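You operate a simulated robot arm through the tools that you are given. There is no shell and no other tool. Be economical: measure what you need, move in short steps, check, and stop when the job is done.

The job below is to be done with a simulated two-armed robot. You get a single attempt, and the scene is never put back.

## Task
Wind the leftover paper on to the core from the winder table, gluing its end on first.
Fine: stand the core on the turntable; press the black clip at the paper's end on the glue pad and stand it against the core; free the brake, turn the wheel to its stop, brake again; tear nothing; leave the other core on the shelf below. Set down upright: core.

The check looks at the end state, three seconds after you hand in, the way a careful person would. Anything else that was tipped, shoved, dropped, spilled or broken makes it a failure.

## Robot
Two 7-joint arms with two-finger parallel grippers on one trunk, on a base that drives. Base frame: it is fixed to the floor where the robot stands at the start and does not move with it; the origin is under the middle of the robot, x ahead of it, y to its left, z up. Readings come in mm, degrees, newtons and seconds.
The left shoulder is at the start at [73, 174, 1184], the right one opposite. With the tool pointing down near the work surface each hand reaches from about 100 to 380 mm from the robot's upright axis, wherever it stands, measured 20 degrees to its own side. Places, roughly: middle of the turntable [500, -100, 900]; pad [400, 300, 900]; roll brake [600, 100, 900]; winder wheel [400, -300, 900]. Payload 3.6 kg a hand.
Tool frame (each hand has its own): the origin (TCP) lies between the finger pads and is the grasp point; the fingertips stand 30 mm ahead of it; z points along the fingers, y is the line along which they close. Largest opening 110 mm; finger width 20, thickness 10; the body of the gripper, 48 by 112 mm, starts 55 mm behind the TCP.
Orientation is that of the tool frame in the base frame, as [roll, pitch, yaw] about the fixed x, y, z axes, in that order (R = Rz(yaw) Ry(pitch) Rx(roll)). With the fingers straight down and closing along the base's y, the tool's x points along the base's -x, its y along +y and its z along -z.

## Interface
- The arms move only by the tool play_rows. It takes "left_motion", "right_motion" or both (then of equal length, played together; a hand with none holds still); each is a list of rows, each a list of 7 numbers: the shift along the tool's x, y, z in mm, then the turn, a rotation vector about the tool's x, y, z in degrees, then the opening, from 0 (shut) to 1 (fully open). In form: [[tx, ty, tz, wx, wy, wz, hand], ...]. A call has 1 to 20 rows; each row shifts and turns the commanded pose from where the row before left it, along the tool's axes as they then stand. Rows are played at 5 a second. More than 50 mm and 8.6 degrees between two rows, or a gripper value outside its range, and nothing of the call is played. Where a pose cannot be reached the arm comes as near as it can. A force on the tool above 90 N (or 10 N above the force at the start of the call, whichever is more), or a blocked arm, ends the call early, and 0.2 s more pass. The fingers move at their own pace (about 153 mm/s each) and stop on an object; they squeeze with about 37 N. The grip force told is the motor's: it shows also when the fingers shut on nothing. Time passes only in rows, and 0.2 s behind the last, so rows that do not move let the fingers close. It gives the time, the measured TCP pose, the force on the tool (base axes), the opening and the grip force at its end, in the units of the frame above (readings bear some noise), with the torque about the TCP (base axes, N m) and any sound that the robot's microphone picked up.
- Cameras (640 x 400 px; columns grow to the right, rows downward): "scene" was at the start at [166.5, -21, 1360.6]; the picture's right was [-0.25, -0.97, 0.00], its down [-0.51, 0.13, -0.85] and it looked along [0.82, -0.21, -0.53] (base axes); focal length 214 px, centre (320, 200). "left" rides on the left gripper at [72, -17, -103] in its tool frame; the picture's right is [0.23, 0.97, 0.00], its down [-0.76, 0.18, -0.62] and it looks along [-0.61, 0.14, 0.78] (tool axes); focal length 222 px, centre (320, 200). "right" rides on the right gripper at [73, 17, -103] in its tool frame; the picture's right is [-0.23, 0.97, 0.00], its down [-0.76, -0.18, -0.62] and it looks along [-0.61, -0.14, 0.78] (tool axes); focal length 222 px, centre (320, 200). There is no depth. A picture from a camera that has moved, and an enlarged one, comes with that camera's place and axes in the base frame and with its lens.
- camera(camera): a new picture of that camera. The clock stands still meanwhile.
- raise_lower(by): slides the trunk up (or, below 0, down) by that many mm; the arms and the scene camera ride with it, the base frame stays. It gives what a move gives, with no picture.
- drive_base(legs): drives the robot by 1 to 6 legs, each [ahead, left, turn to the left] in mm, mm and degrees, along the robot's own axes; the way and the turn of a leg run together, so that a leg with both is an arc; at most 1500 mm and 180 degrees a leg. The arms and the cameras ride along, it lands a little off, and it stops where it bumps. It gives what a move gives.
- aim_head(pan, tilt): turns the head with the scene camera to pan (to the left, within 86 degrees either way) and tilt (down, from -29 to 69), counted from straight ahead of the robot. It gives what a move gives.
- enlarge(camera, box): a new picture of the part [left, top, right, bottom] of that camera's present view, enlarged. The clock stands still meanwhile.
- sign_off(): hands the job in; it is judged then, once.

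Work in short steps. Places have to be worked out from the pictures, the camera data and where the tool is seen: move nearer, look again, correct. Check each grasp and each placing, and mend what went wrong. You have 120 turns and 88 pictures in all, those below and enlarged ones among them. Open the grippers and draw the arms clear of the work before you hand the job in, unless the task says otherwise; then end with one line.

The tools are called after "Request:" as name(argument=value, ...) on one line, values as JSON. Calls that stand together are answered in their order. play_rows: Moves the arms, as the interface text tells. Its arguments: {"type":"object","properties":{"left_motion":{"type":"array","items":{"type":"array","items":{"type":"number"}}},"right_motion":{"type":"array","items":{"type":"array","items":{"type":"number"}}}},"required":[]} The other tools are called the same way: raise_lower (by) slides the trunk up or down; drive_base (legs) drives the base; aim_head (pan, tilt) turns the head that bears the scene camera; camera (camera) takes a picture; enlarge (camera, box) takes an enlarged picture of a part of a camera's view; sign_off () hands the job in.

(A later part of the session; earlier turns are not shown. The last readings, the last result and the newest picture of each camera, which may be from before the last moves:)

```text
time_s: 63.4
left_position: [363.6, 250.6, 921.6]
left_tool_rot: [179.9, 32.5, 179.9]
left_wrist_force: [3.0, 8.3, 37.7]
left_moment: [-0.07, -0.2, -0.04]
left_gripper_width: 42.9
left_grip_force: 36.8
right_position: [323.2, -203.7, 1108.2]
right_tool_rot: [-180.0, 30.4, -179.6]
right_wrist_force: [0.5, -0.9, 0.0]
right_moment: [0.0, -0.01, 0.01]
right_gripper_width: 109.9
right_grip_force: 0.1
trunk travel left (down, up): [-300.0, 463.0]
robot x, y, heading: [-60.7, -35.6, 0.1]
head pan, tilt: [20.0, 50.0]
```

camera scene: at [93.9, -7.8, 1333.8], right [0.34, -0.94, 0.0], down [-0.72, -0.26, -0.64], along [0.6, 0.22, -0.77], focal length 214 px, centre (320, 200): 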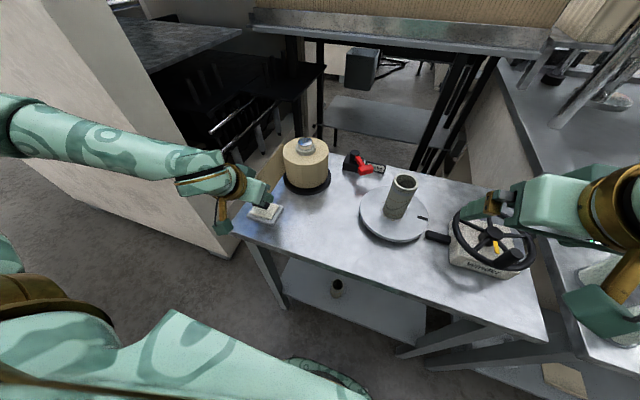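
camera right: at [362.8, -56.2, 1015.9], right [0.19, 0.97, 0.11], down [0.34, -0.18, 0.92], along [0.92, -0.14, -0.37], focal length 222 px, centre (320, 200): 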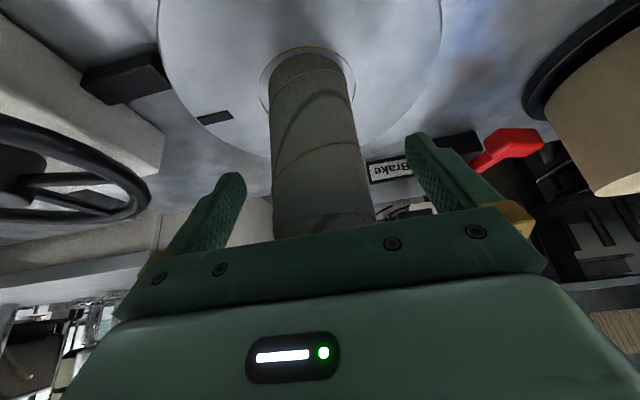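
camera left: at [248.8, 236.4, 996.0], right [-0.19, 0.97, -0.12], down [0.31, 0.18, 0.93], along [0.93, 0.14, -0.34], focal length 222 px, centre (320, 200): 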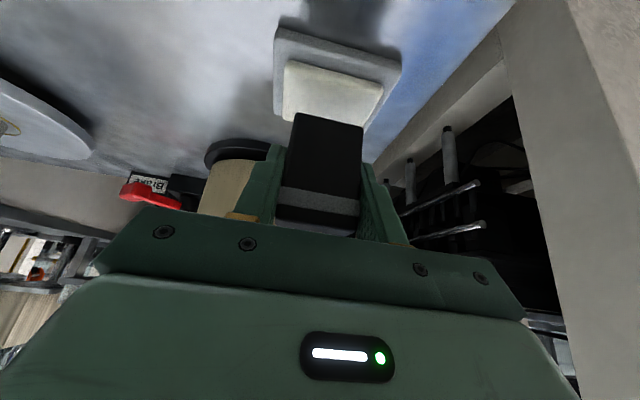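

Pressed on the pad at ~38 N. I hold a moment, lift 45 mm, and carry the clip toward the core's near side, watching tension.

Request:
play_rows(left_motion=[[0, 0, 0, 0, 0, 0, 0.2], [0, 0, 0, 0, 0, 0, 0.2], [-12, 0, -19, 0, 0, 0, 0.2], [-12, 0, -19, 0, 0, 0, 0.2], [0, 0, 0, 0, 0, 0, 0.2], [0, -30, 0, 0, 0, 0, 0.2], [0, -30, 0, 0, 0, 0, 0.2], [0, -30, 0, 0, 0, 0, 0.2], [0, -30, 0, 0, 0, 0, 0.2], [0, -30, 0, 0, 0, 0, 0.2], [0, 0, 0, 0, 0, 0, 0.2]])

Request:
camera(camera="scene")

```text
time_s: 65.8
left_position: [362.9, 104.3, 965.7]
left_tool_rot: [180.0, 32.1, -179.9]
left_wrist_force: [-0.2, 0.7, -0.3]
left_moment: [-0.05, 0.0, 0.0]
left_gripper_width: 43.4
left_grip_force: 37.4
right_position: [325.3, -201.9, 1108.0]
right_tool_rot: [-179.9, 30.3, -179.5]
right_wrist_force: [-0.8, -0.1, -0.4]
right_moment: [-0.02, 0.01, 0.01]
right_gripper_width: 110.1
right_grip_force: 0.1
trunk travel left (down, up): [-300.0, 463.0]
robot x, y, heading: [-60.9, -33.5, 0.2]
head pan, tilt: [20.0, 50.0]
```

```text
23 pictures are left
camera scene: at [93.5, -6.8, 1333.9], right [0.34, -0.94, 0.0], down [-0.72, -0.26, -0.64], along [0.6, 0.22, -0.77], focal length 214 px, centre (320, 200)
```

scene: 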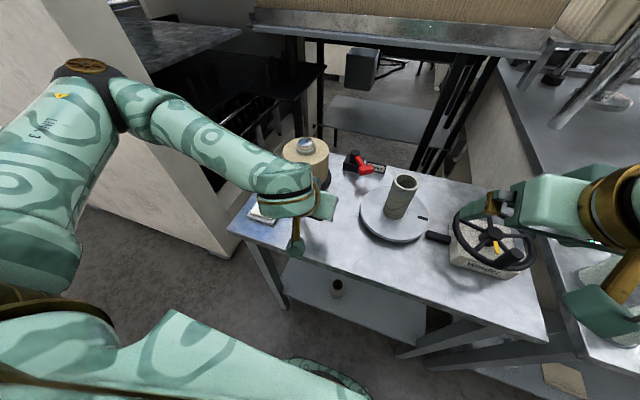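

No tension. I move the right hand aside (−y) and bring the clip to just short of the core's near side.

Request:
play_rows(left_motion=[[-7, -29.2, 4.4, 0, 0, 0, 0.2], [-7, -29.2, 4.4, 0, 0, 0, 0.2], [-7, -29.2, 4.4, 0, 0, 0, 0.2], [-7, -29.2, 4.4, 0, 0, 0, 0.2], [-7, -29.2, 4.4, 0, 0, 0, 0.2], [-7, -29.2, 4.4, 0, 0, 0, 0.2], [0, 0, 0, 0, 0, 0, 0.2]], right_motion=[[0, -30, 0, 0, 0, 0, 1], [0, -30, 0, 0, 0, 0, 1], [0, -30, 0, 0, 0, 0, 1], [0, -20, 0, 0, 0, 0, 1], [0, 0, 0, 0, 0, 0, 1], [0, 0, 0, 0, 0, 0, 1], [0, 0, 0, 0, 0, 0, 1]])

Request:
camera(camera="left")

Request:
camera(camera="scene")

```text
time_s: 67.4
left_position: [415.9, -72.9, 963.9]
left_tool_rot: [179.8, 32.0, 179.9]
left_wrist_force: [-0.4, -0.1, -0.5]
left_moment: [0.0, -0.01, 0.02]
left_gripper_width: 43.6
left_grip_force: 36.6
right_position: [334.3, -313.5, 1111.8]
right_tool_rot: [179.9, 30.3, -179.5]
right_wrist_force: [0.4, 0.2, 0.2]
right_moment: [-0.03, 0.0, -0.01]
right_gripper_width: 109.9
right_grip_force: 0.1
right hand out of reach, approached as far as the arm can: row 1, 2
trunk travel left (down, up): [-300.0, 463.0]
robot x, y, heading: [-58.4, -37.6, 0.1]
head pan, tilt: [20.0, 50.0]
```

```text
22 pictures are left
camera left: at [300.0, -89.7, 1014.6], right [-0.19, 0.97, -0.12], down [0.31, 0.18, 0.93], along [0.93, 0.14, -0.34], focal length 222 px, centre (320, 200)
```

left: 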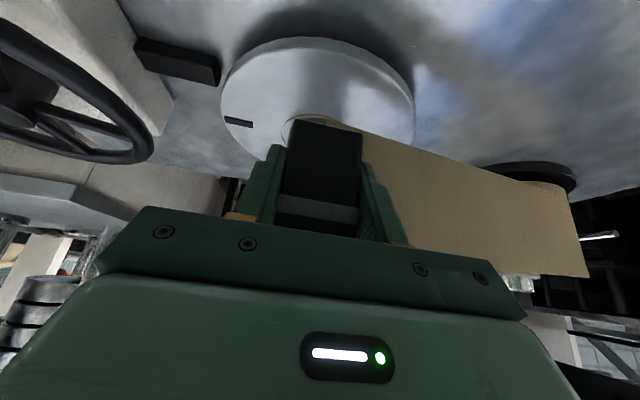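

```text
21 pictures are left
camera scene: at [93.7, -7.1, 1333.8], right [0.34, -0.94, 0.0], down [-0.72, -0.26, -0.64], along [0.6, 0.22, -0.77], focal length 214 px, centre (320, 200)
```

scene: 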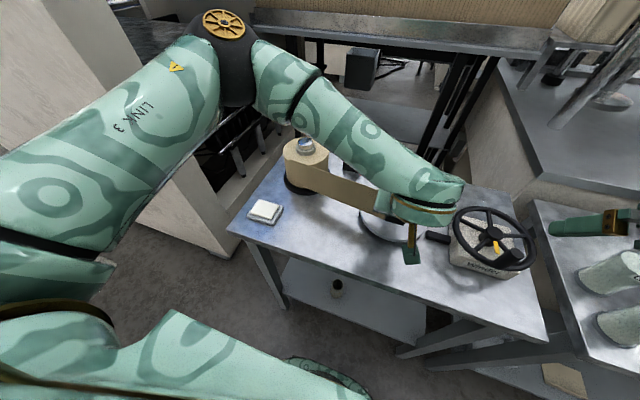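

The paper follows freely. I lower 29 mm toward the turntable surface, then check force.

Request:
play_rows(left_motion=[[5.3, 0, 8.5, 0, 0, 0, 0.2], [5.3, 0, 8.5, 0, 0, 0, 0.2], [4.8, 0, 7.6, 0, 0, 0, 0.2], [0, 0, 0, 0, 0, 0, 0.2]])

Request:
camera(camera="left")

```text
time_s: 68.4
left_position: [414.1, -72.4, 934.5]
left_tool_rot: [-180.0, 32.1, -180.0]
left_wrist_force: [-0.2, 0.3, -1.0]
left_moment: [-0.04, -0.02, 0.02]
left_gripper_width: 43.7
left_grip_force: 37.5
right_position: [334.6, -313.2, 1111.6]
right_tool_rot: [-180.0, 30.4, -179.6]
right_wrist_force: [-0.1, 0.6, -0.8]
right_moment: [0.02, -0.01, 0.0]
right_gripper_width: 110.1
right_grip_force: 0.1
trunk travel left (down, up): [-300.0, 463.0]
robot x, y, heading: [-58.9, -35.9, 0.2]
head pan, tilt: [20.0, 50.0]
```

```text
20 pictures are left
camera left: at [298.0, -89.1, 984.7], right [-0.19, 0.97, -0.12], down [0.31, 0.18, 0.93], along [0.93, 0.14, -0.34], focal length 222 px, centre (320, 200)
```

left: 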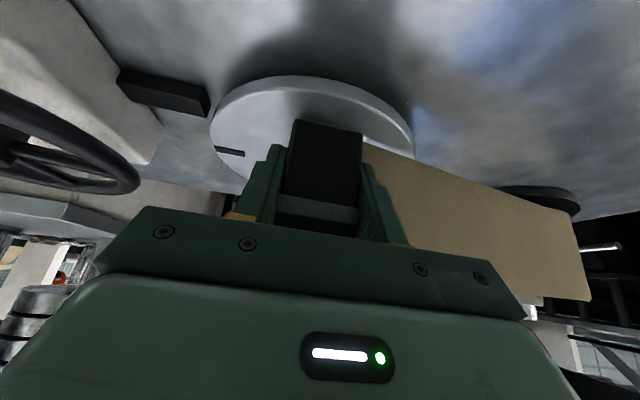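

Just above. Lower in ~1.3 mm steps to contact.

Request:
play_rows(left_motion=[[0.7, 0, 1.1, 0, 0, 0, 0.2], [0.7, 0, 1.1, 0, 0, 0, 0.2], [0.4, 0, 0.6, 0, 0, 0, 0.2], [0, 0, 0, 0, 0, 0, 0.2]])

```text
time_s: 69.4
left_position: [413.8, -72.5, 931.0]
left_tool_rot: [179.9, 32.1, 180.0]
left_wrist_force: [0.6, 0.1, -1.1]
left_moment: [0.0, 0.0, 0.02]
left_gripper_width: 43.9
left_grip_force: 37.4
right_position: [335.0, -313.9, 1111.6]
right_tool_rot: [179.9, 30.3, -179.6]
right_wrist_force: [0.1, 0.3, 0.5]
right_moment: [0.01, 0.0, -0.01]
right_gripper_width: 110.1
right_grip_force: 0.0
trunk travel left (down, up): [-300.0, 463.0]
robot x, y, heading: [-59.7, -36.7, 0.1]
head pan, tilt: [20.0, 50.0]
```

Hovering at the surface. Now I slide +x toward the core: 14 mm, then read.

Request:
play_rows(left_motion=[[-4, 0, 2.5, 0, 0, 0, 0.2], [-4, 0, 2.5, 0, 0, 0, 0.2], [-4, 0, 2.5, 0, 0, 0, 0.2], [0, 0, 0, 0, 0, 0, 0.2]])

Request:
enlarge(camera="scene", box=[330, 150, 470, 270])

```text
time_s: 70.4
left_position: [427.2, -71.7, 932.2]
left_tool_rot: [179.8, 32.0, 179.9]
left_wrist_force: [0.3, -0.2, -1.3]
left_moment: [-0.03, 0.0, 0.01]
left_gripper_width: 43.8
left_grip_force: 37.0
right_position: [336.3, -313.4, 1111.2]
right_tool_rot: [180.0, 30.3, -179.6]
right_wrist_force: [-0.2, 0.4, 0.4]
right_moment: [-0.01, 0.04, -0.02]
right_gripper_width: 110.0
right_grip_force: 0.0
trunk travel left (down, up): [-300.0, 463.0]
robot x, y, heading: [-57.3, -34.5, 0.2]
head pan, tilt: [20.0, 50.0]
```

```text
3.33 times, centred on (400, 210) of scene
camera zoom: at [93.6, -7.7, 1333.9], right [0.34, -0.94, 0.0], down [-0.72, -0.26, -0.64], along [0.6, 0.22, -0.77], focal length 715 px, centre (53, 167)
```

zoom: 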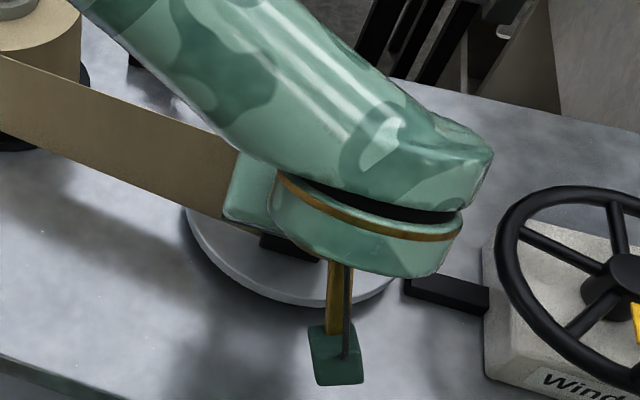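

Continue +x in 2 mm steps until contact shows.

Request:
play_rows(left_motion=[[-1.7, 0, 1.1, 0, 0, 0, 0.2], [-1.7, 0, 1.1, 0, 0, 0, 0.2], [0, 0, 0, 0, 0, 0, 0.2]])

```text
time_s: 71.2
left_position: [431.4, -71.4, 932.8]
left_tool_rot: [179.8, 32.2, -179.9]
left_wrist_force: [-0.2, 0.3, -0.5]
left_moment: [-0.02, -0.01, -0.01]
left_gripper_width: 43.8
left_grip_force: 36.9
right_position: [335.7, -313.1, 1110.9]
right_tool_rot: [-180.0, 30.4, -179.6]
right_wrist_force: [0.1, -0.3, -0.3]
right_moment: [0.01, 0.02, -0.02]
right_gripper_width: 110.0
right_grip_force: 0.2
trunk travel left (down, up): [-300.0, 463.0]
robot x, y, heading: [-60.5, -38.0, 0.3]
head pan, tilt: [20.0, 50.0]
```

Request:
play_rows(left_motion=[[-1.7, 0, 1.1, 0, 0, 0, 0.2], [-1.3, 0, 0.8, 0, 0, 0, 0.2], [0, 0, 0, 0, 0, 0, 0.2]])

```text
time_s: 72.0
left_position: [435.7, -73.8, 932.3]
left_tool_rot: [179.9, 32.1, -179.9]
left_wrist_force: [1.2, -0.9, -1.5]
left_moment: [0.01, -0.02, 0.0]
left_gripper_width: 43.7
left_grip_force: 37.4
right_position: [335.9, -314.1, 1111.1]
right_tool_rot: [-180.0, 30.2, -179.6]
right_wrist_force: [-0.4, -0.3, -0.3]
right_moment: [0.02, -0.01, 0.03]
right_gripper_width: 110.1
right_grip_force: 0.0
trunk travel left (down, up): [-300.0, 463.0]
robot x, y, heading: [-58.2, -36.3, 0.2]
head pan, tilt: [20.0, 50.0]
```

No contact force yet. I look from the right wrist camera at the gap.

Request:
enlarge(camera="right", box=[430, 30, 590, 130])

```text
4.00 times, centred on (510, 80) of right
camera zoom: at [221.7, -297.4, 1164.8], right [0.19, 0.98, 0.11], down [0.35, -0.17, 0.92], along [0.92, -0.13, -0.37], focal length 888 px, centre (-440, 680)
```

zoom: 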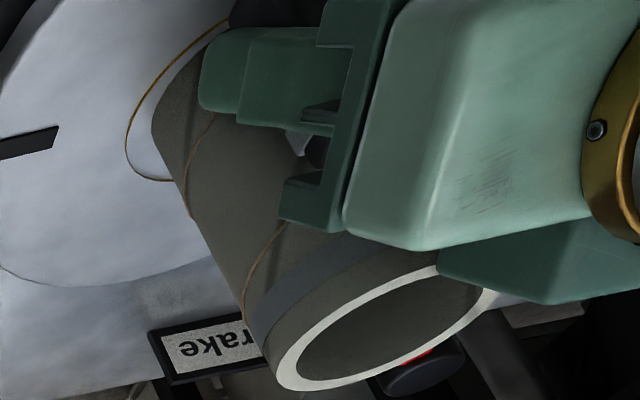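

Clip and core look almost touching. I continue +x in small steps watching the force.

Request:
play_rows(left_motion=[[-1.7, 0, 1.1, 0, 0, 0, 0.2], [0, 0, 0, 0, 0, 0, 0.2], [-1.7, 0, 1.1, 0, 0, 0, 0.2], [0, 0, 0, 0, 0, 0, 0.2]])

Request:
enlarge(camera="right", box=[430, 30, 590, 130])

```text
time_s: 73.0
left_position: [438.7, -72.5, 932.1]
left_tool_rot: [179.8, 32.2, 179.9]
left_wrist_force: [0.0, -0.5, -0.7]
left_moment: [0.01, 0.02, 0.01]
left_gripper_width: 43.8
left_grip_force: 37.3
right_position: [335.2, -314.1, 1111.1]
right_tool_rot: [-180.0, 30.2, -179.6]
right_wrist_force: [0.6, 0.5, 0.8]
right_moment: [0.01, -0.03, 0.0]
right_gripper_width: 110.1
right_grip_force: 0.1
trunk travel left (down, up): [-300.0, 463.0]
robot x, y, heading: [-58.2, -31.9, 0.1]
head pan, tilt: [20.0, 50.0]
```

```text
4.00 times, centred on (510, 80) of right
camera zoom: at [221.6, -297.3, 1164.8], right [0.19, 0.98, 0.11], down [0.35, -0.17, 0.92], along [0.92, -0.13, -0.37], focal length 888 px, centre (-440, 680)
```

zoom: 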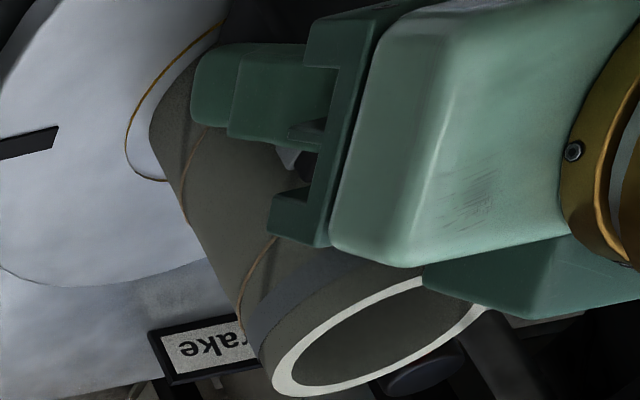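

The core shifted slightly, so the clip is in contact with it. I lower the last mm to seat the clip on the turntable.

Request:
play_rows(left_motion=[[0.8, 0, 1.3, 0, 0, 0, 0.2], [0, 0, 0, 0, 0, 0, 0.2], [0.5, 0, 0.8, 0, 0, 0, 0.2], [0, 0, 0, 0, 0, 0, 0.2]])

```text
time_s: 74.0
left_position: [440.0, -71.5, 930.0]
left_tool_rot: [179.9, 32.1, 180.0]
left_wrist_force: [-0.5, 0.3, -1.1]
left_moment: [-0.03, -0.01, -0.01]
left_gripper_width: 43.8
left_grip_force: 36.8
right_position: [335.6, -313.6, 1111.0]
right_tool_rot: [-180.0, 30.3, -179.6]
right_wrist_force: [0.4, 0.4, -0.4]
right_moment: [-0.01, 0.01, 0.0]
right_gripper_width: 109.9
right_grip_force: 0.0
trunk travel left (down, up): [-300.0, 463.0]
robot x, y, heading: [-58.8, -34.4, 0.1]
head pan, tilt: [20.0, 50.0]
```

Request:
play_rows(left_motion=[[0.8, 0, 1.3, 0, 0, 0, 0.2], [0, 0, 0, 0, 0, 0, 0.2], [0.6, 0, 1, 0, 0, 0, 0.2], [0, 0, 0, 0, 0, 0, 0.2]])

```text
time_s: 75.0
left_position: [439.4, -72.2, 927.2]
left_tool_rot: [-179.9, 32.2, 180.0]
left_wrist_force: [-0.9, -0.5, 8.4]
left_moment: [-0.17, -0.08, -0.03]
left_gripper_width: 43.6
left_grip_force: 37.0
right_position: [334.7, -313.8, 1111.7]
right_tool_rot: [-180.0, 30.3, -179.7]
right_wrist_force: [0.5, -0.4, -0.4]
right_moment: [0.03, -0.01, 0.02]
right_gripper_width: 109.9
right_grip_force: 0.0
trunk travel left (down, up): [-300.0, 463.0]
robot x, y, heading: [-58.9, -34.6, 0.1]
head pan, tilt: [20.0, 50.0]
```

Seated (8 N). I open the fingers and withdraw along the tool axis.

Request:
play_rows(left_motion=[[0, 0, 0, 0, 0, 0, 0.5], [0, 0, 0, 0, 0, 0, 0.62], [0, 0, 0, 0, 0, 0, 0.62], [0, 0, -30, 0, 0, 0, 0.62], [0, 0, -40, 0, 0, 0, 0.62], [0, 0, -40, 0, 0, 0, 0.62], [0, 30, -20, 0, 0, 0, 0.62], [0, 40, -20, 0, 0, 0, 0.62], [0, 40, 0, 0, 0, 0, 0.62], [0, 40, 0, 0, 0, 0, 0.62]])

Request:
camera(camera="scene")

```text
time_s: 77.2
left_position: [359.7, 78.8, 1052.3]
left_tool_rot: [180.0, 32.2, -179.9]
left_wrist_force: [0.4, 0.0, 0.2]
left_moment: [0.02, 0.02, 0.01]
left_gripper_width: 67.9
left_grip_force: 0.1
right_position: [333.8, -310.9, 1112.4]
right_tool_rot: [-179.8, 30.3, -179.5]
right_wrist_force: [-0.1, -0.3, 0.3]
right_moment: [-0.01, -0.03, -0.01]
right_gripper_width: 109.9
right_grip_force: 0.1
trunk travel left (down, up): [-300.0, 463.0]
robot x, y, heading: [-59.9, -35.7, 0.0]
head pan, tilt: [20.0, 50.0]
```

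```text
16 pictures are left
camera scene: at [93.1, -6.1, 1333.9], right [0.34, -0.94, 0.0], down [-0.72, -0.26, -0.64], along [0.6, 0.22, -0.77], focal length 214 px, centre (320, 200)
```

scene: 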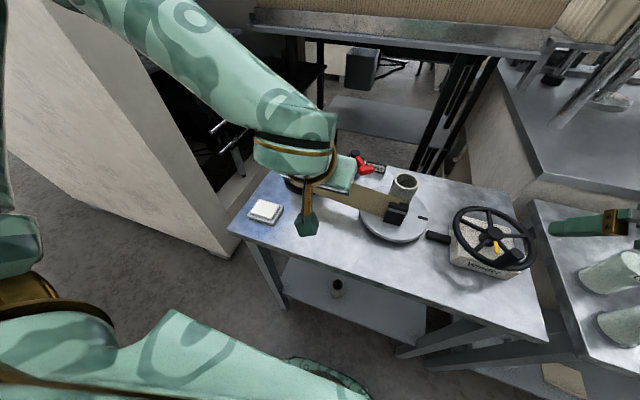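

The clip stands at the core. One zoom to verify contact and to locate the wheel's knob.

Request:
enlarge(camera="scene", box=[370, 160, 540, 280])

```text
3.33 times, centred on (455, 220) of scene
camera zoom: at [93.1, -6.1, 1333.9], right [0.34, -0.94, 0.0], down [-0.72, -0.26, -0.64], along [0.6, 0.22, -0.77], focal length 715 px, centre (-130, 133)
```

zoom: 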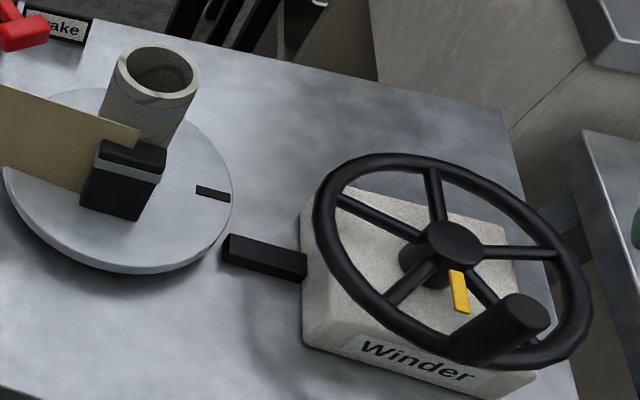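

The clip touches the core. Wheel centre ≈(444,-274), z≈930, radius ≈75; knob ≈(376,-279), z 930–978. I raise the left hand a bit and drive to about (0,−60) for the right arm to crank.

Request:
play_rows(left_motion=[[-20, 0, -30, 0, 0, 0, 0.6], [-20, 20, -30, 0, 0, 0, 0.6], [0, 0, 0, 0, 0, 0, 0.6]])

Request:
drive_base(legs=[[60, -25, 0]])

Request:
aim_head(pan=-20, tilt=50)

Request:
camera(camera="right")

```text
time_s: 78.0
left_position: [361.7, 96.5, 1125.5]
left_tool_rot: [179.9, 32.2, 180.0]
left_wrist_force: [0.3, -1.1, -0.2]
left_moment: [0.02, 0.01, -0.01]
left_gripper_width: 66.2
left_grip_force: 0.1
right_position: [335.1, -313.9, 1111.2]
right_tool_rot: [179.9, 30.2, -179.6]
right_wrist_force: [0.1, -0.7, -1.0]
right_moment: [0.02, 0.0, 0.0]
right_gripper_width: 109.8
right_grip_force: 0.1
trunk travel left (down, up): [-300.0, 463.0]
robot x, y, heading: [-55.2, -33.6, 0.5]
head pan, tilt: [20.0, 50.0]
```

```text
time_s: 79.0
left_position: [425.3, 71.8, 1124.2]
left_tool_rot: [179.8, 32.0, 179.9]
left_wrist_force: [0.7, -1.0, -0.2]
left_moment: [0.02, 0.03, 0.02]
left_gripper_width: 66.0
left_grip_force: 0.1
right_position: [397.6, -339.1, 1110.2]
right_tool_rot: [180.0, 30.2, -179.6]
right_wrist_force: [0.6, -0.3, -0.3]
right_moment: [0.03, 0.02, 0.0]
right_gripper_width: 109.8
right_grip_force: 0.0
trunk travel left (down, up): [-300.0, 463.0]
robot x, y, heading: [2.7, -62.3, 0.0]
head pan, tilt: [20.0, 50.0]
```

```text
time_s: 80.1
left_position: [423.2, 70.6, 1125.3]
left_tool_rot: [179.9, 32.2, 179.8]
left_wrist_force: [-0.2, -0.1, 0.2]
left_moment: [0.01, -0.01, 0.01]
left_gripper_width: 65.9
left_grip_force: 0.1
right_position: [395.4, -339.2, 1112.5]
right_tool_rot: [-180.0, 30.4, -179.6]
right_wrist_force: [0.0, -0.4, -0.1]
right_moment: [-0.03, 0.0, -0.03]
right_gripper_width: 110.3
right_grip_force: 0.1
trunk travel left (down, up): [-300.0, 463.0]
robot x, y, heading: [-0.9, -58.0, 0.2]
head pan, tilt: [-20.0, 50.0]
```

```text
14 pictures are left
camera right: at [282.2, -322.2, 1164.9], right [0.19, 0.98, 0.11], down [0.34, -0.17, 0.92], along [0.92, -0.14, -0.37], focal length 222 px, centre (320, 200)
```

right: 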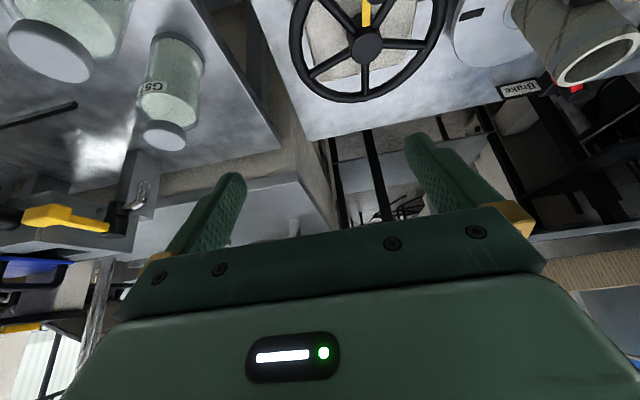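

Hub refined to (450,-277), rim mid-radius ≈76. I check the knob with the scene camera.

Request:
enlarge(camera="scene", box=[300, 190, 460, 310])

```text
3.33 times, centred on (380, 250) of scene
camera zoom: at [154.4, -85.1, 1333.9], right [-0.34, -0.94, 0.0], down [-0.72, 0.26, -0.64], along [0.6, -0.22, -0.77], focal length 715 px, centre (120, 33)
```

zoom: 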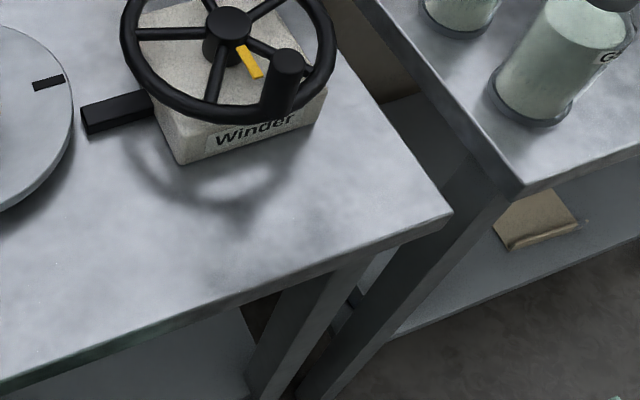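

Knob top triangulates to (373,−276,980). I bring the right hand over it, then down around it to z≈968 and close.

Request:
play_rows(right_motion=[[21.8, 21, 22.8, 0, 0, 0, 0.7], [21.8, 21, 22.8, 0, 0, 0, 0.7], [21.8, 21, 22.8, 0, 0, 0, 0.7], [0, 0, 0, 0, 0, 0, 0.7]])

Request:
camera(camera="right")

```text
time_s: 81.1
left_position: [422.8, 72.6, 1124.4]
left_tool_rot: [179.9, 32.1, 179.9]
left_wrist_force: [-0.1, -0.7, 0.6]
left_moment: [-0.01, -0.01, 0.02]
left_gripper_width: 66.1
left_grip_force: 0.1
right_position: [412.3, -273.5, 1024.8]
right_tool_rot: [-180.0, 30.3, -179.6]
right_wrist_force: [-0.4, 0.1, -0.6]
right_moment: [-0.01, -0.01, -0.01]
right_gripper_width: 77.0
right_grip_force: 0.1
right hand out of reach, approached as far as the arm can: row 1, 2, 3
trunk travel left (down, up): [-300.0, 463.0]
robot x, y, heading: [2.2, -63.7, -0.0]
head pan, tilt: [-20.0, 50.0]
```

```text
12 pictures are left
camera right: at [298.9, -257.5, 1078.5], right [0.19, 0.98, 0.11], down [0.34, -0.18, 0.92], along [0.92, -0.14, -0.37], focal length 222 px, centre (320, 200)
```

right: 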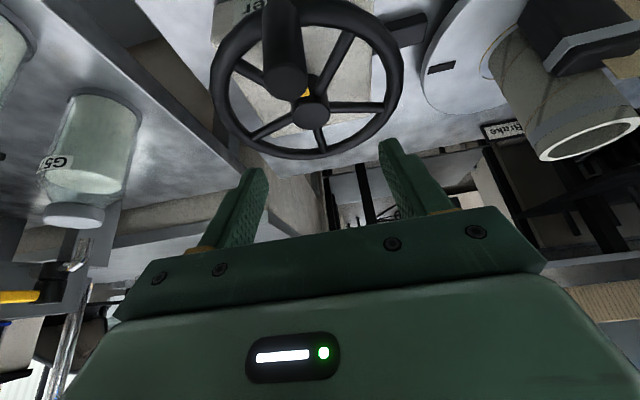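

The arm can't fold that close; I back the base 42 mm so the knob (≈375,−278) falls in reach.

Request:
drive_base(legs=[[-42, 0, 0]])

```text
time_s: 82.0
left_position: [380.6, 72.6, 1126.3]
left_tool_rot: [179.9, 32.1, -180.0]
left_wrist_force: [-1.2, 0.0, -0.6]
left_moment: [0.0, 0.01, 0.0]
left_gripper_width: 66.0
left_grip_force: 0.1
right_position: [369.7, -273.9, 1025.8]
right_tool_rot: [-180.0, 30.2, -179.6]
right_wrist_force: [0.2, 1.1, 0.4]
right_moment: [-0.01, -0.05, 0.02]
right_gripper_width: 77.2
right_grip_force: 0.0
trunk travel left (down, up): [-300.0, 463.0]
robot x, y, heading: [-39.9, -59.4, -0.2]
head pan, tilt: [-20.0, 50.0]
```

Now directly above the knob. Descend to z≈968 and check view before closing.

Request:
play_rows(right_motion=[[8.3, -1.3, 17.5, 0, 0, 0, 0.7], [8.3, -1.3, 17.5, 0, 0, 0, 0.7], [8.3, -1.3, 17.5, 0, 0, 0, 0.7], [0, 0, 0, 0, 0, 0, 0.7]])

Request:
camera(camera="right")

```text
time_s: 83.0
left_position: [382.0, 72.4, 1125.1]
left_tool_rot: [179.9, 32.1, 179.9]
left_wrist_force: [-0.2, 0.5, -0.4]
left_moment: [0.02, 0.01, -0.03]
left_gripper_width: 65.8
left_grip_force: 0.1
right_position: [376.6, -276.8, 968.9]
right_tool_rot: [-180.0, 30.2, -179.7]
right_wrist_force: [-0.2, -0.3, 0.6]
right_moment: [-0.03, 0.01, 0.01]
right_gripper_width: 76.7
right_grip_force: 0.0
trunk travel left (down, up): [-300.0, 463.0]
robot x, y, heading: [-43.5, -60.2, 0.1]
head pan, tilt: [-20.0, 50.0]
```

```text
11 pictures are left
camera right: at [263.1, -260.8, 1020.5], right [0.19, 0.98, 0.11], down [0.35, -0.17, 0.92], along [0.92, -0.14, -0.37], focal length 222 px, centre (320, 200)
```

right: 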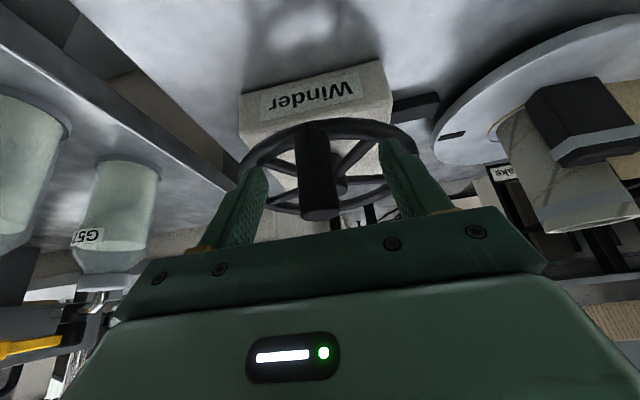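

The knob sits between the fingers. I close and try a 20° counter-clockwise turn (−y), feeling for resistance.

Request:
play_rows(right_motion=[[0, 0, 0, 0, 0, 0, 0.3], [0, 0, 0, 0, 0, 0, 0.1], [0, 0, 0, 0, 0, 0, 0.1], [-0.9, -13, 0.6, 0, 0, 0, 0.1], [-2.9, -12.7, 1.7, 0, 0, 0, 0.1], [0, 0, 0, 0, 0, 0, 0.1]])

```text
time_s: 84.4
left_position: [382.8, 72.4, 1124.4]
left_tool_rot: [179.9, 32.2, 179.9]
left_wrist_force: [-0.3, -0.1, -0.5]
left_moment: [0.01, -0.01, -0.01]
left_gripper_width: 65.8
left_grip_force: 0.0
right_position: [381.9, -302.2, 967.8]
right_tool_rot: [-179.9, 30.3, -179.6]
right_wrist_force: [-2.5, 4.3, -1.2]
right_moment: [0.19, -0.55, 0.34]
right_gripper_width: 21.6
right_grip_force: 44.5
trunk travel left (down, up): [-300.0, 463.0]
robot x, y, heading: [-40.8, -58.7, -0.1]
head pan, tilt: [-20.0, 50.0]
```

It moves freely (~4 N). I check which way the turntable turned.

Request:
enlarge(camera="scene", box=[200, 120, 400, 270])

```text
2.67 times, centred on (300, 195) of scene
camera zoom: at [112.6, -84.7, 1333.9], right [-0.34, -0.94, 0.0], down [-0.72, 0.26, -0.64], along [0.6, -0.22, -0.77], focal length 572 px, centre (373, 213)
```

zoom: 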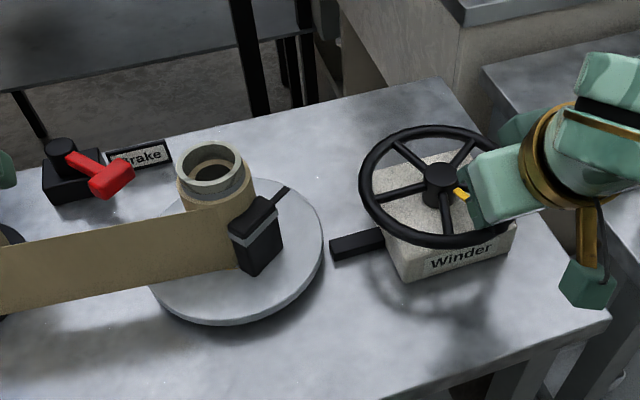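

The turntable turns the right way: paper wraps on to the core. I continue cranking to 240°.

Request:
play_rows(right_motion=[[-4.7, -11.8, 2.8, 0, 0, 0, 0.1], [-6.5, -10.7, 3.8, 0, 0, 0, 0.1], [-8, -9.3, 4.7, 0, 0, 0, 0.1], [-9.2, -7.5, 5.4, 0, 0, 0, 0.1], [0, 0, 0, 0, 0, 0, 0.1]])

```text
time_s: 85.6
left_position: [382.8, 72.5, 1125.2]
left_tool_rot: [179.8, 32.2, -180.0]
left_wrist_force: [-0.5, -0.3, -0.1]
left_moment: [0.02, 0.0, -0.01]
left_gripper_width: 66.1
left_grip_force: 0.0
right_position: [415.5, -342.8, 967.7]
right_tool_rot: [-180.0, 30.4, -179.7]
right_wrist_force: [6.0, 5.3, 4.6]
right_moment: [0.3, 0.48, -0.24]
right_gripper_width: 21.8
right_grip_force: 45.2
trunk travel left (down, up): [-300.0, 463.0]
robot x, y, heading: [-41.0, -57.7, 0.0]
head pan, tilt: [-20.0, 50.0]
```

Light forces; continue to 300°.

Request:
play_rows(right_motion=[[-10.2, -5.5, 6, 0, 0, 0, 0.1], [-11, -3.4, 6.4, 0, 0, 0, 0.1], [-11.2, -1.1, 6.6, 0, 0, 0, 0.1], [-11.2, 1.1, 6.6, 0, 0, 0, 0.1], [-11, 3.4, 6.4, 0, 0, 0, 0.1], [-10.2, 5.5, 6, 0, 0, 0, 0.1], [0, 0, 0, 0, 0, 0, 0.1]])

```text
time_s: 87.2
left_position: [384.0, 69.6, 1124.4]
left_tool_rot: [179.7, 32.2, 179.8]
left_wrist_force: [0.1, -0.4, 0.3]
left_moment: [-0.04, 0.01, -0.02]
left_gripper_width: 66.1
left_grip_force: 0.0
right_position: [491.1, -345.4, 966.6]
right_tool_rot: [-179.9, 30.5, -179.8]
right_wrist_force: [12.8, -19.6, 6.2]
right_moment: [-0.19, 0.07, -0.03]
right_gripper_width: 21.4
right_grip_force: 44.9
trunk travel left (down, up): [-300.0, 463.0]
robot x, y, heading: [-38.7, -65.2, -0.1]
head pan, tilt: [-20.0, 50.0]
```

Residual force is radial (my circle slightly small); refit centre (456,−275), r 79. I continue to ~337°.

Request:
play_rows(right_motion=[[-11.8, 3.8, 6.9, 0, 0, 0, 0.1], [-8.9, 9.1, 5.2, 0, 0, 0, 0.1], [-7.3, 10.8, 4.3, 0, 0, 0, 0.1], [-5.7, 12.1, 3.3, 0, 0, 0, 0.1], [0, 0, 0, 0, 0, 0, 0.1]])

Request:
enlarge(camera="scene", box=[200, 120, 400, 270])

```text
time_s: 88.4
left_position: [381.3, 72.0, 1123.8]
left_tool_rot: [179.9, 32.1, 179.9]
left_wrist_force: [0.3, 0.5, -0.8]
left_moment: [0.03, 0.04, 0.0]
left_gripper_width: 65.8
left_grip_force: 0.1
right_position: [527.9, -305.7, 964.9]
right_tool_rot: [179.9, 30.1, -179.5]
right_wrist_force: [-0.4, -2.9, 2.9]
right_moment: [0.1, 0.47, 0.26]
right_gripper_width: 21.4
right_grip_force: 45.0
trunk travel left (down, up): [-300.0, 463.0]
robot x, y, heading: [-39.9, -58.9, -0.0]
head pan, tilt: [-20.0, 50.0]
```

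```text
2.67 times, centred on (300, 195) of scene
camera zoom: at [112.9, -85.5, 1333.9], right [-0.34, -0.94, 0.0], down [-0.72, 0.26, -0.64], along [0.6, -0.22, -0.77], focal length 572 px, centre (373, 213)
```

zoom: 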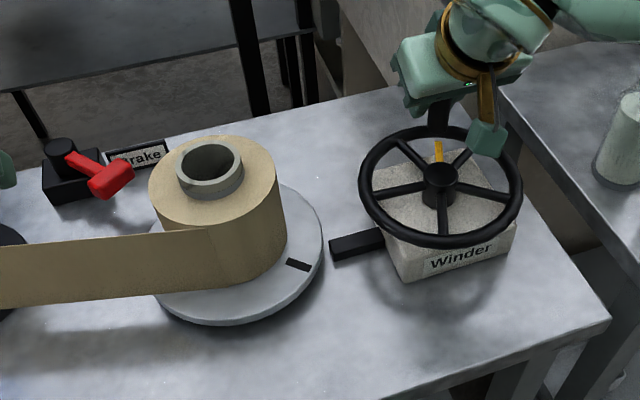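

The wind works well — paper accumulates on the core. I keep cranking another 50°.

Request:
play_rows(right_motion=[[-3.8, 13.1, 2.2, 0, 0, 0, 0.1], [-1.7, 13.6, 1, 0, 0, 0, 0.1], [0.3, 13.8, -0.2, 0, 0, 0, 0.1], [2.4, 13.5, -1.4, 0, 0, 0, 0.1], [4.4, 12.8, -2.6, 0, 0, 0, 0.1], [0, 0, 0, 0, 0, 0, 0.1]])

```text
time_s: 89.6
left_position: [395.0, 43.0, 1125.7]
left_tool_rot: [179.5, 32.1, 177.7]
left_wrist_force: [1.0, 0.2, -0.9]
left_moment: [0.01, 0.01, 0.01]
left_gripper_width: 66.1
left_grip_force: 0.1
right_position: [532.4, -295.7, 966.2]
right_tool_rot: [-179.3, 30.4, 175.9]
right_wrist_force: [-9.5, -58.1, 5.2]
right_moment: [0.76, -0.93, 0.68]
right_gripper_width: 41.5
right_grip_force: 30.3
trunk travel left (down, up): [-300.0, 463.0]
robot x, y, heading: [-26.3, -64.1, -2.2]
head pan, tilt: [-20.0, 50.0]
stopped in row 5 (right hand): the force on the tool passed its limit at 102 N (the readings are from after the stop); the commanded pose is now the measured one
```

A firm stop at ~345° (102 N) – wheel at its stop. I open the fingers to relieve without turning back, and look.

Request:
play_rows(right_motion=[[0, -5, 0, 0, 0, 0, 0.5], [0, -5, 0, 0, 0, 0, 0.7], [0, 0, 0, 0, 0, 0, 0.7]])

Request:
enlarge(camera="scene", box=[200, 110, 400, 260])

```text
time_s: 90.4
left_position: [395.3, 53.7, 1124.9]
left_tool_rot: [179.9, 32.1, 178.2]
left_wrist_force: [0.3, 1.1, 1.1]
left_moment: [0.01, 0.0, -0.01]
left_gripper_width: 66.1
left_grip_force: 0.0
right_position: [533.8, -285.6, 968.8]
right_tool_rot: [-179.4, 30.5, 177.2]
right_wrist_force: [0.5, -0.7, -0.4]
right_moment: [0.02, -0.05, 0.0]
right_gripper_width: 77.1
right_grip_force: 0.0
trunk travel left (down, up): [-300.0, 463.0]
robot x, y, heading: [-30.5, -66.9, -1.7]
head pan, tilt: [-20.0, 50.0]
```

```text
2.67 times, centred on (300, 185) of scene
camera zoom: at [121.0, -94.9, 1333.9], right [-0.37, -0.93, 0.0], down [-0.71, 0.28, -0.64], along [0.6, -0.24, -0.77], focal length 572 px, centre (373, 240)
```

zoom: 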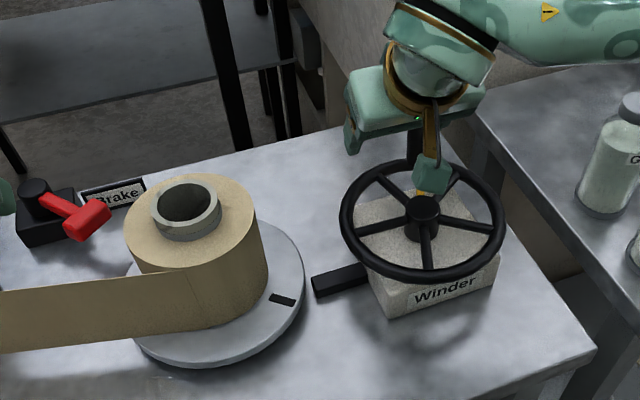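

Wheel is at its stop with force relieved. I lift the right hand off the knob, raise and retract it.

Request:
play_rows(right_motion=[[-15, 0, -26, 0, 0, 0, 0.7], [-15, 0, -26, 0, 0, 0, 0.7], [-15, 0, -26, 0, 0, 0, 0.7], [-15, 0, -26, 0, 0, 0, 0.7], [-10, 0, -26, 0, 0, 0, 0.7], [35, 0, -20, 0, 0, 0, 0.7], [35, 0, -20, 0, 0, 0, 0.7], [0, 0, 0, 0, 0, 0, 0.7]])

Request:
drive_base(legs=[[0, 0, 1.7], [124, -30, 0]])

```text
time_s: 92.2
left_position: [395.0, 52.9, 1124.6]
left_tool_rot: [-180.0, 32.1, 178.1]
left_wrist_force: [1.6, 0.6, -0.8]
left_moment: [0.03, -0.02, 0.03]
left_gripper_width: 66.1
left_grip_force: 0.0
right_position: [447.8, -282.5, 1113.8]
right_tool_rot: [-179.3, 30.4, 177.2]
right_wrist_force: [-0.5, 0.3, 0.1]
right_moment: [0.0, 0.02, 0.02]
right_gripper_width: 77.0
right_grip_force: 0.0
trunk travel left (down, up): [-300.0, 463.0]
robot x, y, heading: [-28.9, -65.5, -2.0]
head pan, tilt: [-20.0, 50.0]
```

```text
time_s: 93.8
left_position: [521.5, 36.5, 1123.7]
left_tool_rot: [179.9, 32.1, 179.8]
left_wrist_force: [0.3, -0.2, 0.7]
left_moment: [-0.01, 0.0, 0.04]
left_gripper_width: 66.1
left_grip_force: 0.2
right_position: [583.7, -297.3, 1113.1]
right_tool_rot: [-179.3, 30.4, 178.9]
right_wrist_force: [0.9, 0.9, -0.7]
right_moment: [0.01, 0.05, -0.01]
right_gripper_width: 77.0
right_grip_force: 0.0
trunk travel left (down, up): [-300.0, 463.0]
robot x, y, heading: [101.5, -95.7, -0.4]
head pan, tilt: [-20.0, 50.0]
```

Base in place. I set the left tilt to 24°, close the fingers, and come down above the right side of the lever.

Request:
play_rows(left_motion=[[0, 0, 0, 0, 8, 0, 0], [-3.3, 0, 39.5, 0, 0, 0, 0], [-3.3, 0, 39.5, 0, 0, 0, 0], [-3.3, 0, 39.5, 0, 0, 0, 0], [-3.3, 0, 39.5, 0, 0, 0, 0], [0, 0, 0, 0, 0, 0, 0]])

Request:
camera(camera="left")

```text
time_s: 95.2
left_position: [595.1, 36.2, 986.3]
left_tool_rot: [179.9, 24.1, 179.9]
left_wrist_force: [-0.6, -0.2, -0.4]
left_moment: [0.03, 0.03, 0.01]
left_gripper_width: 0.0
left_grip_force: 36.9
right_position: [581.0, -296.8, 1115.1]
right_tool_rot: [-179.3, 30.6, 178.9]
right_wrist_force: [0.0, 0.8, 0.1]
right_moment: [-0.01, 0.0, 0.0]
right_gripper_width: 76.9
right_grip_force: 0.1
trunk travel left (down, up): [-300.0, 463.0]
robot x, y, heading: [97.7, -92.6, -0.0]
head pan, tilt: [-20.0, 50.0]
```

```text
7 pictures are left
camera left: at [487.2, 20.5, 1052.4], right [-0.21, 0.97, -0.09], down [0.44, 0.18, 0.88], along [0.87, 0.14, -0.47], focal length 222 px, centre (320, 200)
```

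left: 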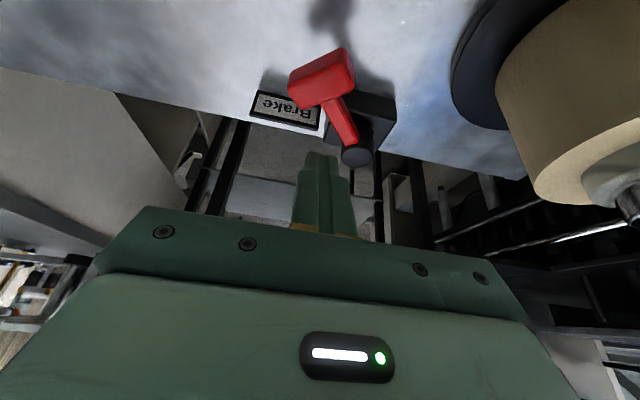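

Lever now points at ~218°; the "Brake" sign stands close right of the shaft, so I'll push the right end of the T-bar instead. I move the finger to the right of the bar end with 16° tilt, still above.

Request:
play_rows(left_motion=[[0, 0, 0, 0, 8, 0, 0], [-1.4, -39, 17, 0, 0, 0, 0], [0, 0, 0, 0, 0, 0, 0]])

Request:
camera(camera="left")

```text
time_s: 96.0
left_position: [601.6, -1.9, 971.4]
left_tool_rot: [-180.0, 16.1, 179.9]
left_wrist_force: [0.5, -0.2, -0.1]
left_moment: [-0.01, 0.0, 0.01]
left_gripper_width: 0.0
left_grip_force: 36.8
right_position: [582.5, -296.2, 1114.8]
right_tool_rot: [-179.2, 30.6, 178.8]
right_wrist_force: [0.4, 0.9, 0.7]
right_moment: [-0.02, -0.04, 0.0]
right_gripper_width: 77.2
right_grip_force: 0.0
trunk travel left (down, up): [-300.0, 463.0]
robot x, y, heading: [98.0, -96.1, -0.3]
head pan, tilt: [-20.0, 50.0]
```

```text
6 pictures are left
camera left: at [504.7, -17.8, 1051.6], right [-0.22, 0.97, -0.06], down [0.56, 0.18, 0.81], along [0.8, 0.14, -0.58], focal length 222 px, centre (320, 200)
```

left: 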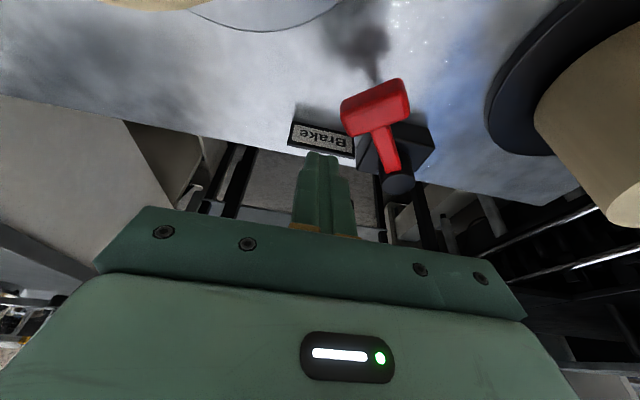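

Geometry confirmed: bar right end ≈(599,11), sign ≈(638,3). I descend with the tip at (603,−5,898).

Request:
play_rows(left_motion=[[6.7, -3, -1.9, 0, 0, 0, 0], [6, 0, 21, 0, 0, 0, 0], [6.1, 0, 21.3, 0, 0, 0, 0], [0, 0, 0, 0, 0, 0, 0]])

```text
time_s: 97.0
left_position: [593.6, -4.0, 925.9]
left_tool_rot: [179.9, 16.1, 179.9]
left_wrist_force: [-0.2, 0.2, -0.3]
left_moment: [0.0, 0.01, 0.01]
left_gripper_width: 0.0
left_grip_force: 37.0
right_position: [581.4, -296.9, 1114.0]
right_tool_rot: [-179.3, 30.5, 179.0]
right_wrist_force: [0.5, -0.8, 0.0]
right_moment: [-0.03, 0.0, 0.0]
right_gripper_width: 77.0
right_grip_force: 0.2
trunk travel left (down, up): [-300.0, 463.0]
robot x, y, heading: [97.5, -94.4, -0.1]
head pan, tilt: [-20.0, 50.0]
```

Tip is beside the bar end, no contact. I push along the arc in the braking direction.

Request:
play_rows(left_motion=[[7.3, 13.8, -2.1, 0, 0, 0, 0], [10.6, 10.7, -3, 0, 0, 0, 0], [8.6, 12.4, -2.5, 0, 0, 0, 0], [0, 0, 0, 0, 0, 0, 0]])

Request:
camera(camera="left")

```text
time_s: 98.0
left_position: [567.6, 32.3, 924.9]
left_tool_rot: [179.9, 16.1, 179.9]
left_wrist_force: [0.6, 0.6, 0.2]
left_moment: [-0.01, 0.02, 0.01]
left_gripper_width: 0.1
left_grip_force: 37.2
right_position: [582.4, -297.9, 1113.6]
right_tool_rot: [-179.2, 30.5, 179.1]
right_wrist_force: [0.4, -0.3, 0.3]
right_moment: [0.03, 0.02, 0.03]
right_gripper_width: 77.0
right_grip_force: 0.0
trunk travel left (down, up): [-300.0, 463.0]
robot x, y, heading: [97.4, -97.5, 0.0]
head pan, tilt: [-20.0, 50.0]
```

```text
5 pictures are left
camera left: at [469.7, 15.3, 1005.7], right [-0.22, 0.97, -0.06], down [0.56, 0.18, 0.81], along [0.8, 0.14, -0.58], focal length 222 px, centre (320, 200)
```

left: 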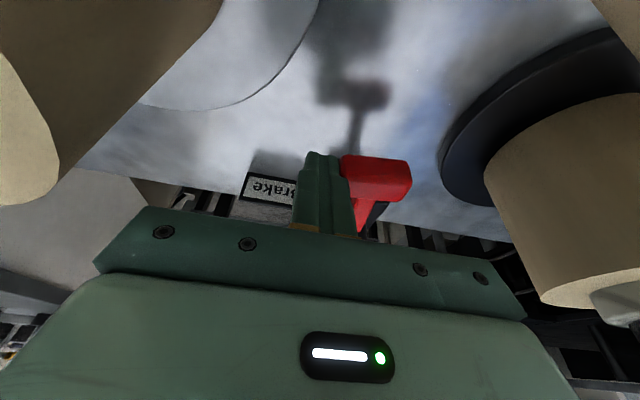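

The lever follows nicely. I continue until the stop.

Request:
play_rows(left_motion=[[6.4, 13.8, -1.8, 0, 0, 0, 0], [3.9, 14.8, -1.1, 0, 0, 0, 0], [1, 7, -0.3, 0, 0, 0, 0], [0, 0, 0, 0, 0, 0, 0]])

```text
time_s: 99.0
left_position: [556.1, 65.6, 926.0]
left_tool_rot: [179.9, 16.1, 179.9]
left_wrist_force: [-0.2, -1.4, -1.2]
left_moment: [-0.04, 0.02, -0.02]
left_gripper_width: 0.0
left_grip_force: 37.2
right_position: [581.0, -297.3, 1115.4]
right_tool_rot: [-179.3, 30.5, 179.0]
right_wrist_force: [-0.6, -0.1, 0.3]
right_moment: [0.01, 0.06, 0.02]
right_gripper_width: 77.2
right_grip_force: 0.0
trunk travel left (down, up): [-300.0, 463.0]
robot x, y, heading: [99.7, -94.4, -0.2]
head pan, tilt: [-20.0, 50.0]
```

No stop felt yet; push on in small increments.

Request:
play_rows(left_motion=[[0, 4, 0, 0, 0, 0, 0], [-0.5, 4, 0, 0, 0, 0, 0], [0, 0, 0, 0, 0, 0, 0]])

```text
time_s: 99.8
left_position: [555.0, 68.3, 926.6]
left_tool_rot: [179.9, 16.1, 179.3]
left_wrist_force: [-5.9, -40.2, -10.6]
left_moment: [-1.18, 0.36, -0.61]
left_gripper_width: 0.0
left_grip_force: 37.0
right_position: [581.2, -302.4, 1113.2]
right_tool_rot: [-179.7, 30.5, 178.6]
right_wrist_force: [-0.8, 0.4, 0.1]
right_moment: [-0.01, -0.02, 0.03]
right_gripper_width: 77.1
right_grip_force: 0.0
trunk travel left (down, up): [-300.0, 463.0]
robot x, y, heading: [97.0, -96.4, -0.2]
head pan, tilt: [-20.0, 50.0]
```

Firm stop (40 N): brake is on. I back the finger off, lift the left hand clear, and retreat both hands with the base.

Request:
play_rows(left_motion=[[0, -10, 0, 0, 0, 0, 0], [0, -10, 0, 0, 0, 0, 0], [-10.3, 0, -36, 0, 0, 0, 0], [-10.3, 0, -36, 0, 0, 0, 0], [-10.3, 0, -36, 0, 0, 0, 0.5], [-10.3, 0, -36, 0, 0, 0, 1], [-10.3, 0, -36, 0, 0, 0, 1], [0, 0, 0, 0, 0, 0, 1]], right_motion=[[0, 0, 0, 0, 0, 0, 0.7], [0, 0, 0, 0, 0, 0, 0.7], [0, 0, 0, 0, 0, 0, 0.7], [0, 0, 0, 0, 0, 0, 0.8], [0, 0, 0, 0, 0, 0, 1], [0, 0, 0, 0, 0, 0, 1], [0, 0, 0, 0, 0, 0, 1], [0, 0, 0, 0, 0, 0, 1]])

Request:
drive_base(legs=[[-200, 40, 0]])

Request:
aim_head(pan=0, tilt=48)

Request:
camera(camera="scene")

```text
time_s: 101.6
left_position: [556.3, 55.9, 1114.3]
left_tool_rot: [180.0, 16.1, 179.9]
left_wrist_force: [0.5, 0.2, -0.6]
left_moment: [0.02, 0.01, -0.01]
left_gripper_width: 109.7
left_grip_force: 0.1
right_position: [582.6, -295.9, 1115.3]
right_tool_rot: [-179.3, 30.5, 178.9]
right_wrist_force: [-0.4, 0.0, 0.9]
right_moment: [-0.02, 0.01, -0.01]
right_gripper_width: 110.1
right_grip_force: 0.1
trunk travel left (down, up): [-300.0, 463.0]
robot x, y, heading: [94.0, -94.0, -0.0]
head pan, tilt: [-20.0, 50.0]
```

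```text
time_s: 103.2
left_position: [353.9, 95.3, 1114.9]
left_tool_rot: [179.9, 16.2, 179.8]
left_wrist_force: [0.0, 0.4, 0.8]
left_moment: [0.01, -0.04, -0.02]
left_gripper_width: 110.3
left_grip_force: 0.1
right_position: [380.2, -257.8, 1114.9]
right_tool_rot: [-179.4, 30.7, 178.8]
right_wrist_force: [-0.5, -0.7, -0.4]
right_moment: [0.01, -0.03, -0.02]
right_gripper_width: 110.0
right_grip_force: 0.0
trunk travel left (down, up): [-300.0, 463.0]
robot x, y, heading: [-106.4, -52.6, 0.0]
head pan, tilt: [-20.0, 50.0]
```

```text
time_s: 104.1
left_position: [357.0, 95.0, 1114.9]
left_tool_rot: [179.8, 16.1, 179.8]
left_wrist_force: [-0.6, -0.5, 0.5]
left_moment: [-0.04, 0.0, -0.01]
left_gripper_width: 109.9
left_grip_force: 0.1
right_position: [380.6, -256.8, 1115.0]
right_tool_rot: [-179.3, 30.5, 178.8]
right_wrist_force: [-0.1, 0.6, -0.3]
right_moment: [0.0, -0.02, 0.04]
right_gripper_width: 110.1
right_grip_force: 0.1
trunk travel left (down, up): [-300.0, 463.0]
robot x, y, heading: [-101.8, -55.8, 0.1]
head pan, tilt: [0.0, 48.0]
```

```text
4 pictures are left
camera scene: at [55.6, -54.1, 1336.6], right [0.0, -1.0, 0.0], down [-0.74, 0.0, -0.67], along [0.67, 0.0, -0.74], focal length 214 px, centre (320, 200)
```

scene: 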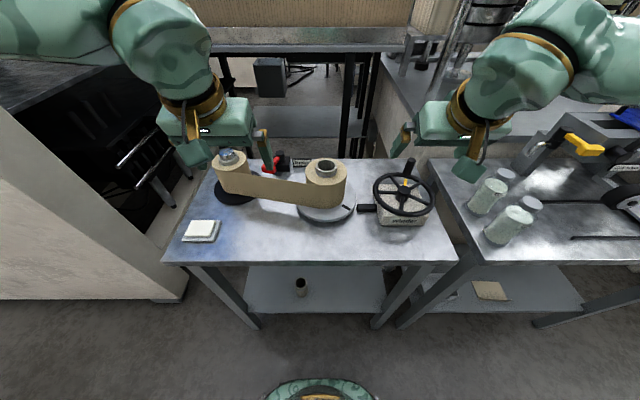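

Overall fine: other core still on the shelf, jars upright. One zoom on the work.

Request:
enlarge(camera="scene", box=[200, 130, 440, 250])

```text
2.67 times, centred on (320, 190) of scene
camera zoom: at [55.6, -54.1, 1336.6], right [0.0, -1.0, 0.0], down [-0.74, 0.0, -0.67], along [0.67, 0.0, -0.74], focal length 572 px, centre (320, 227)
```

zoom: 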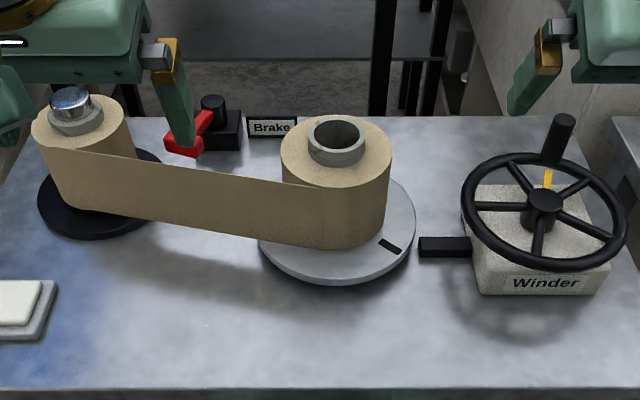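

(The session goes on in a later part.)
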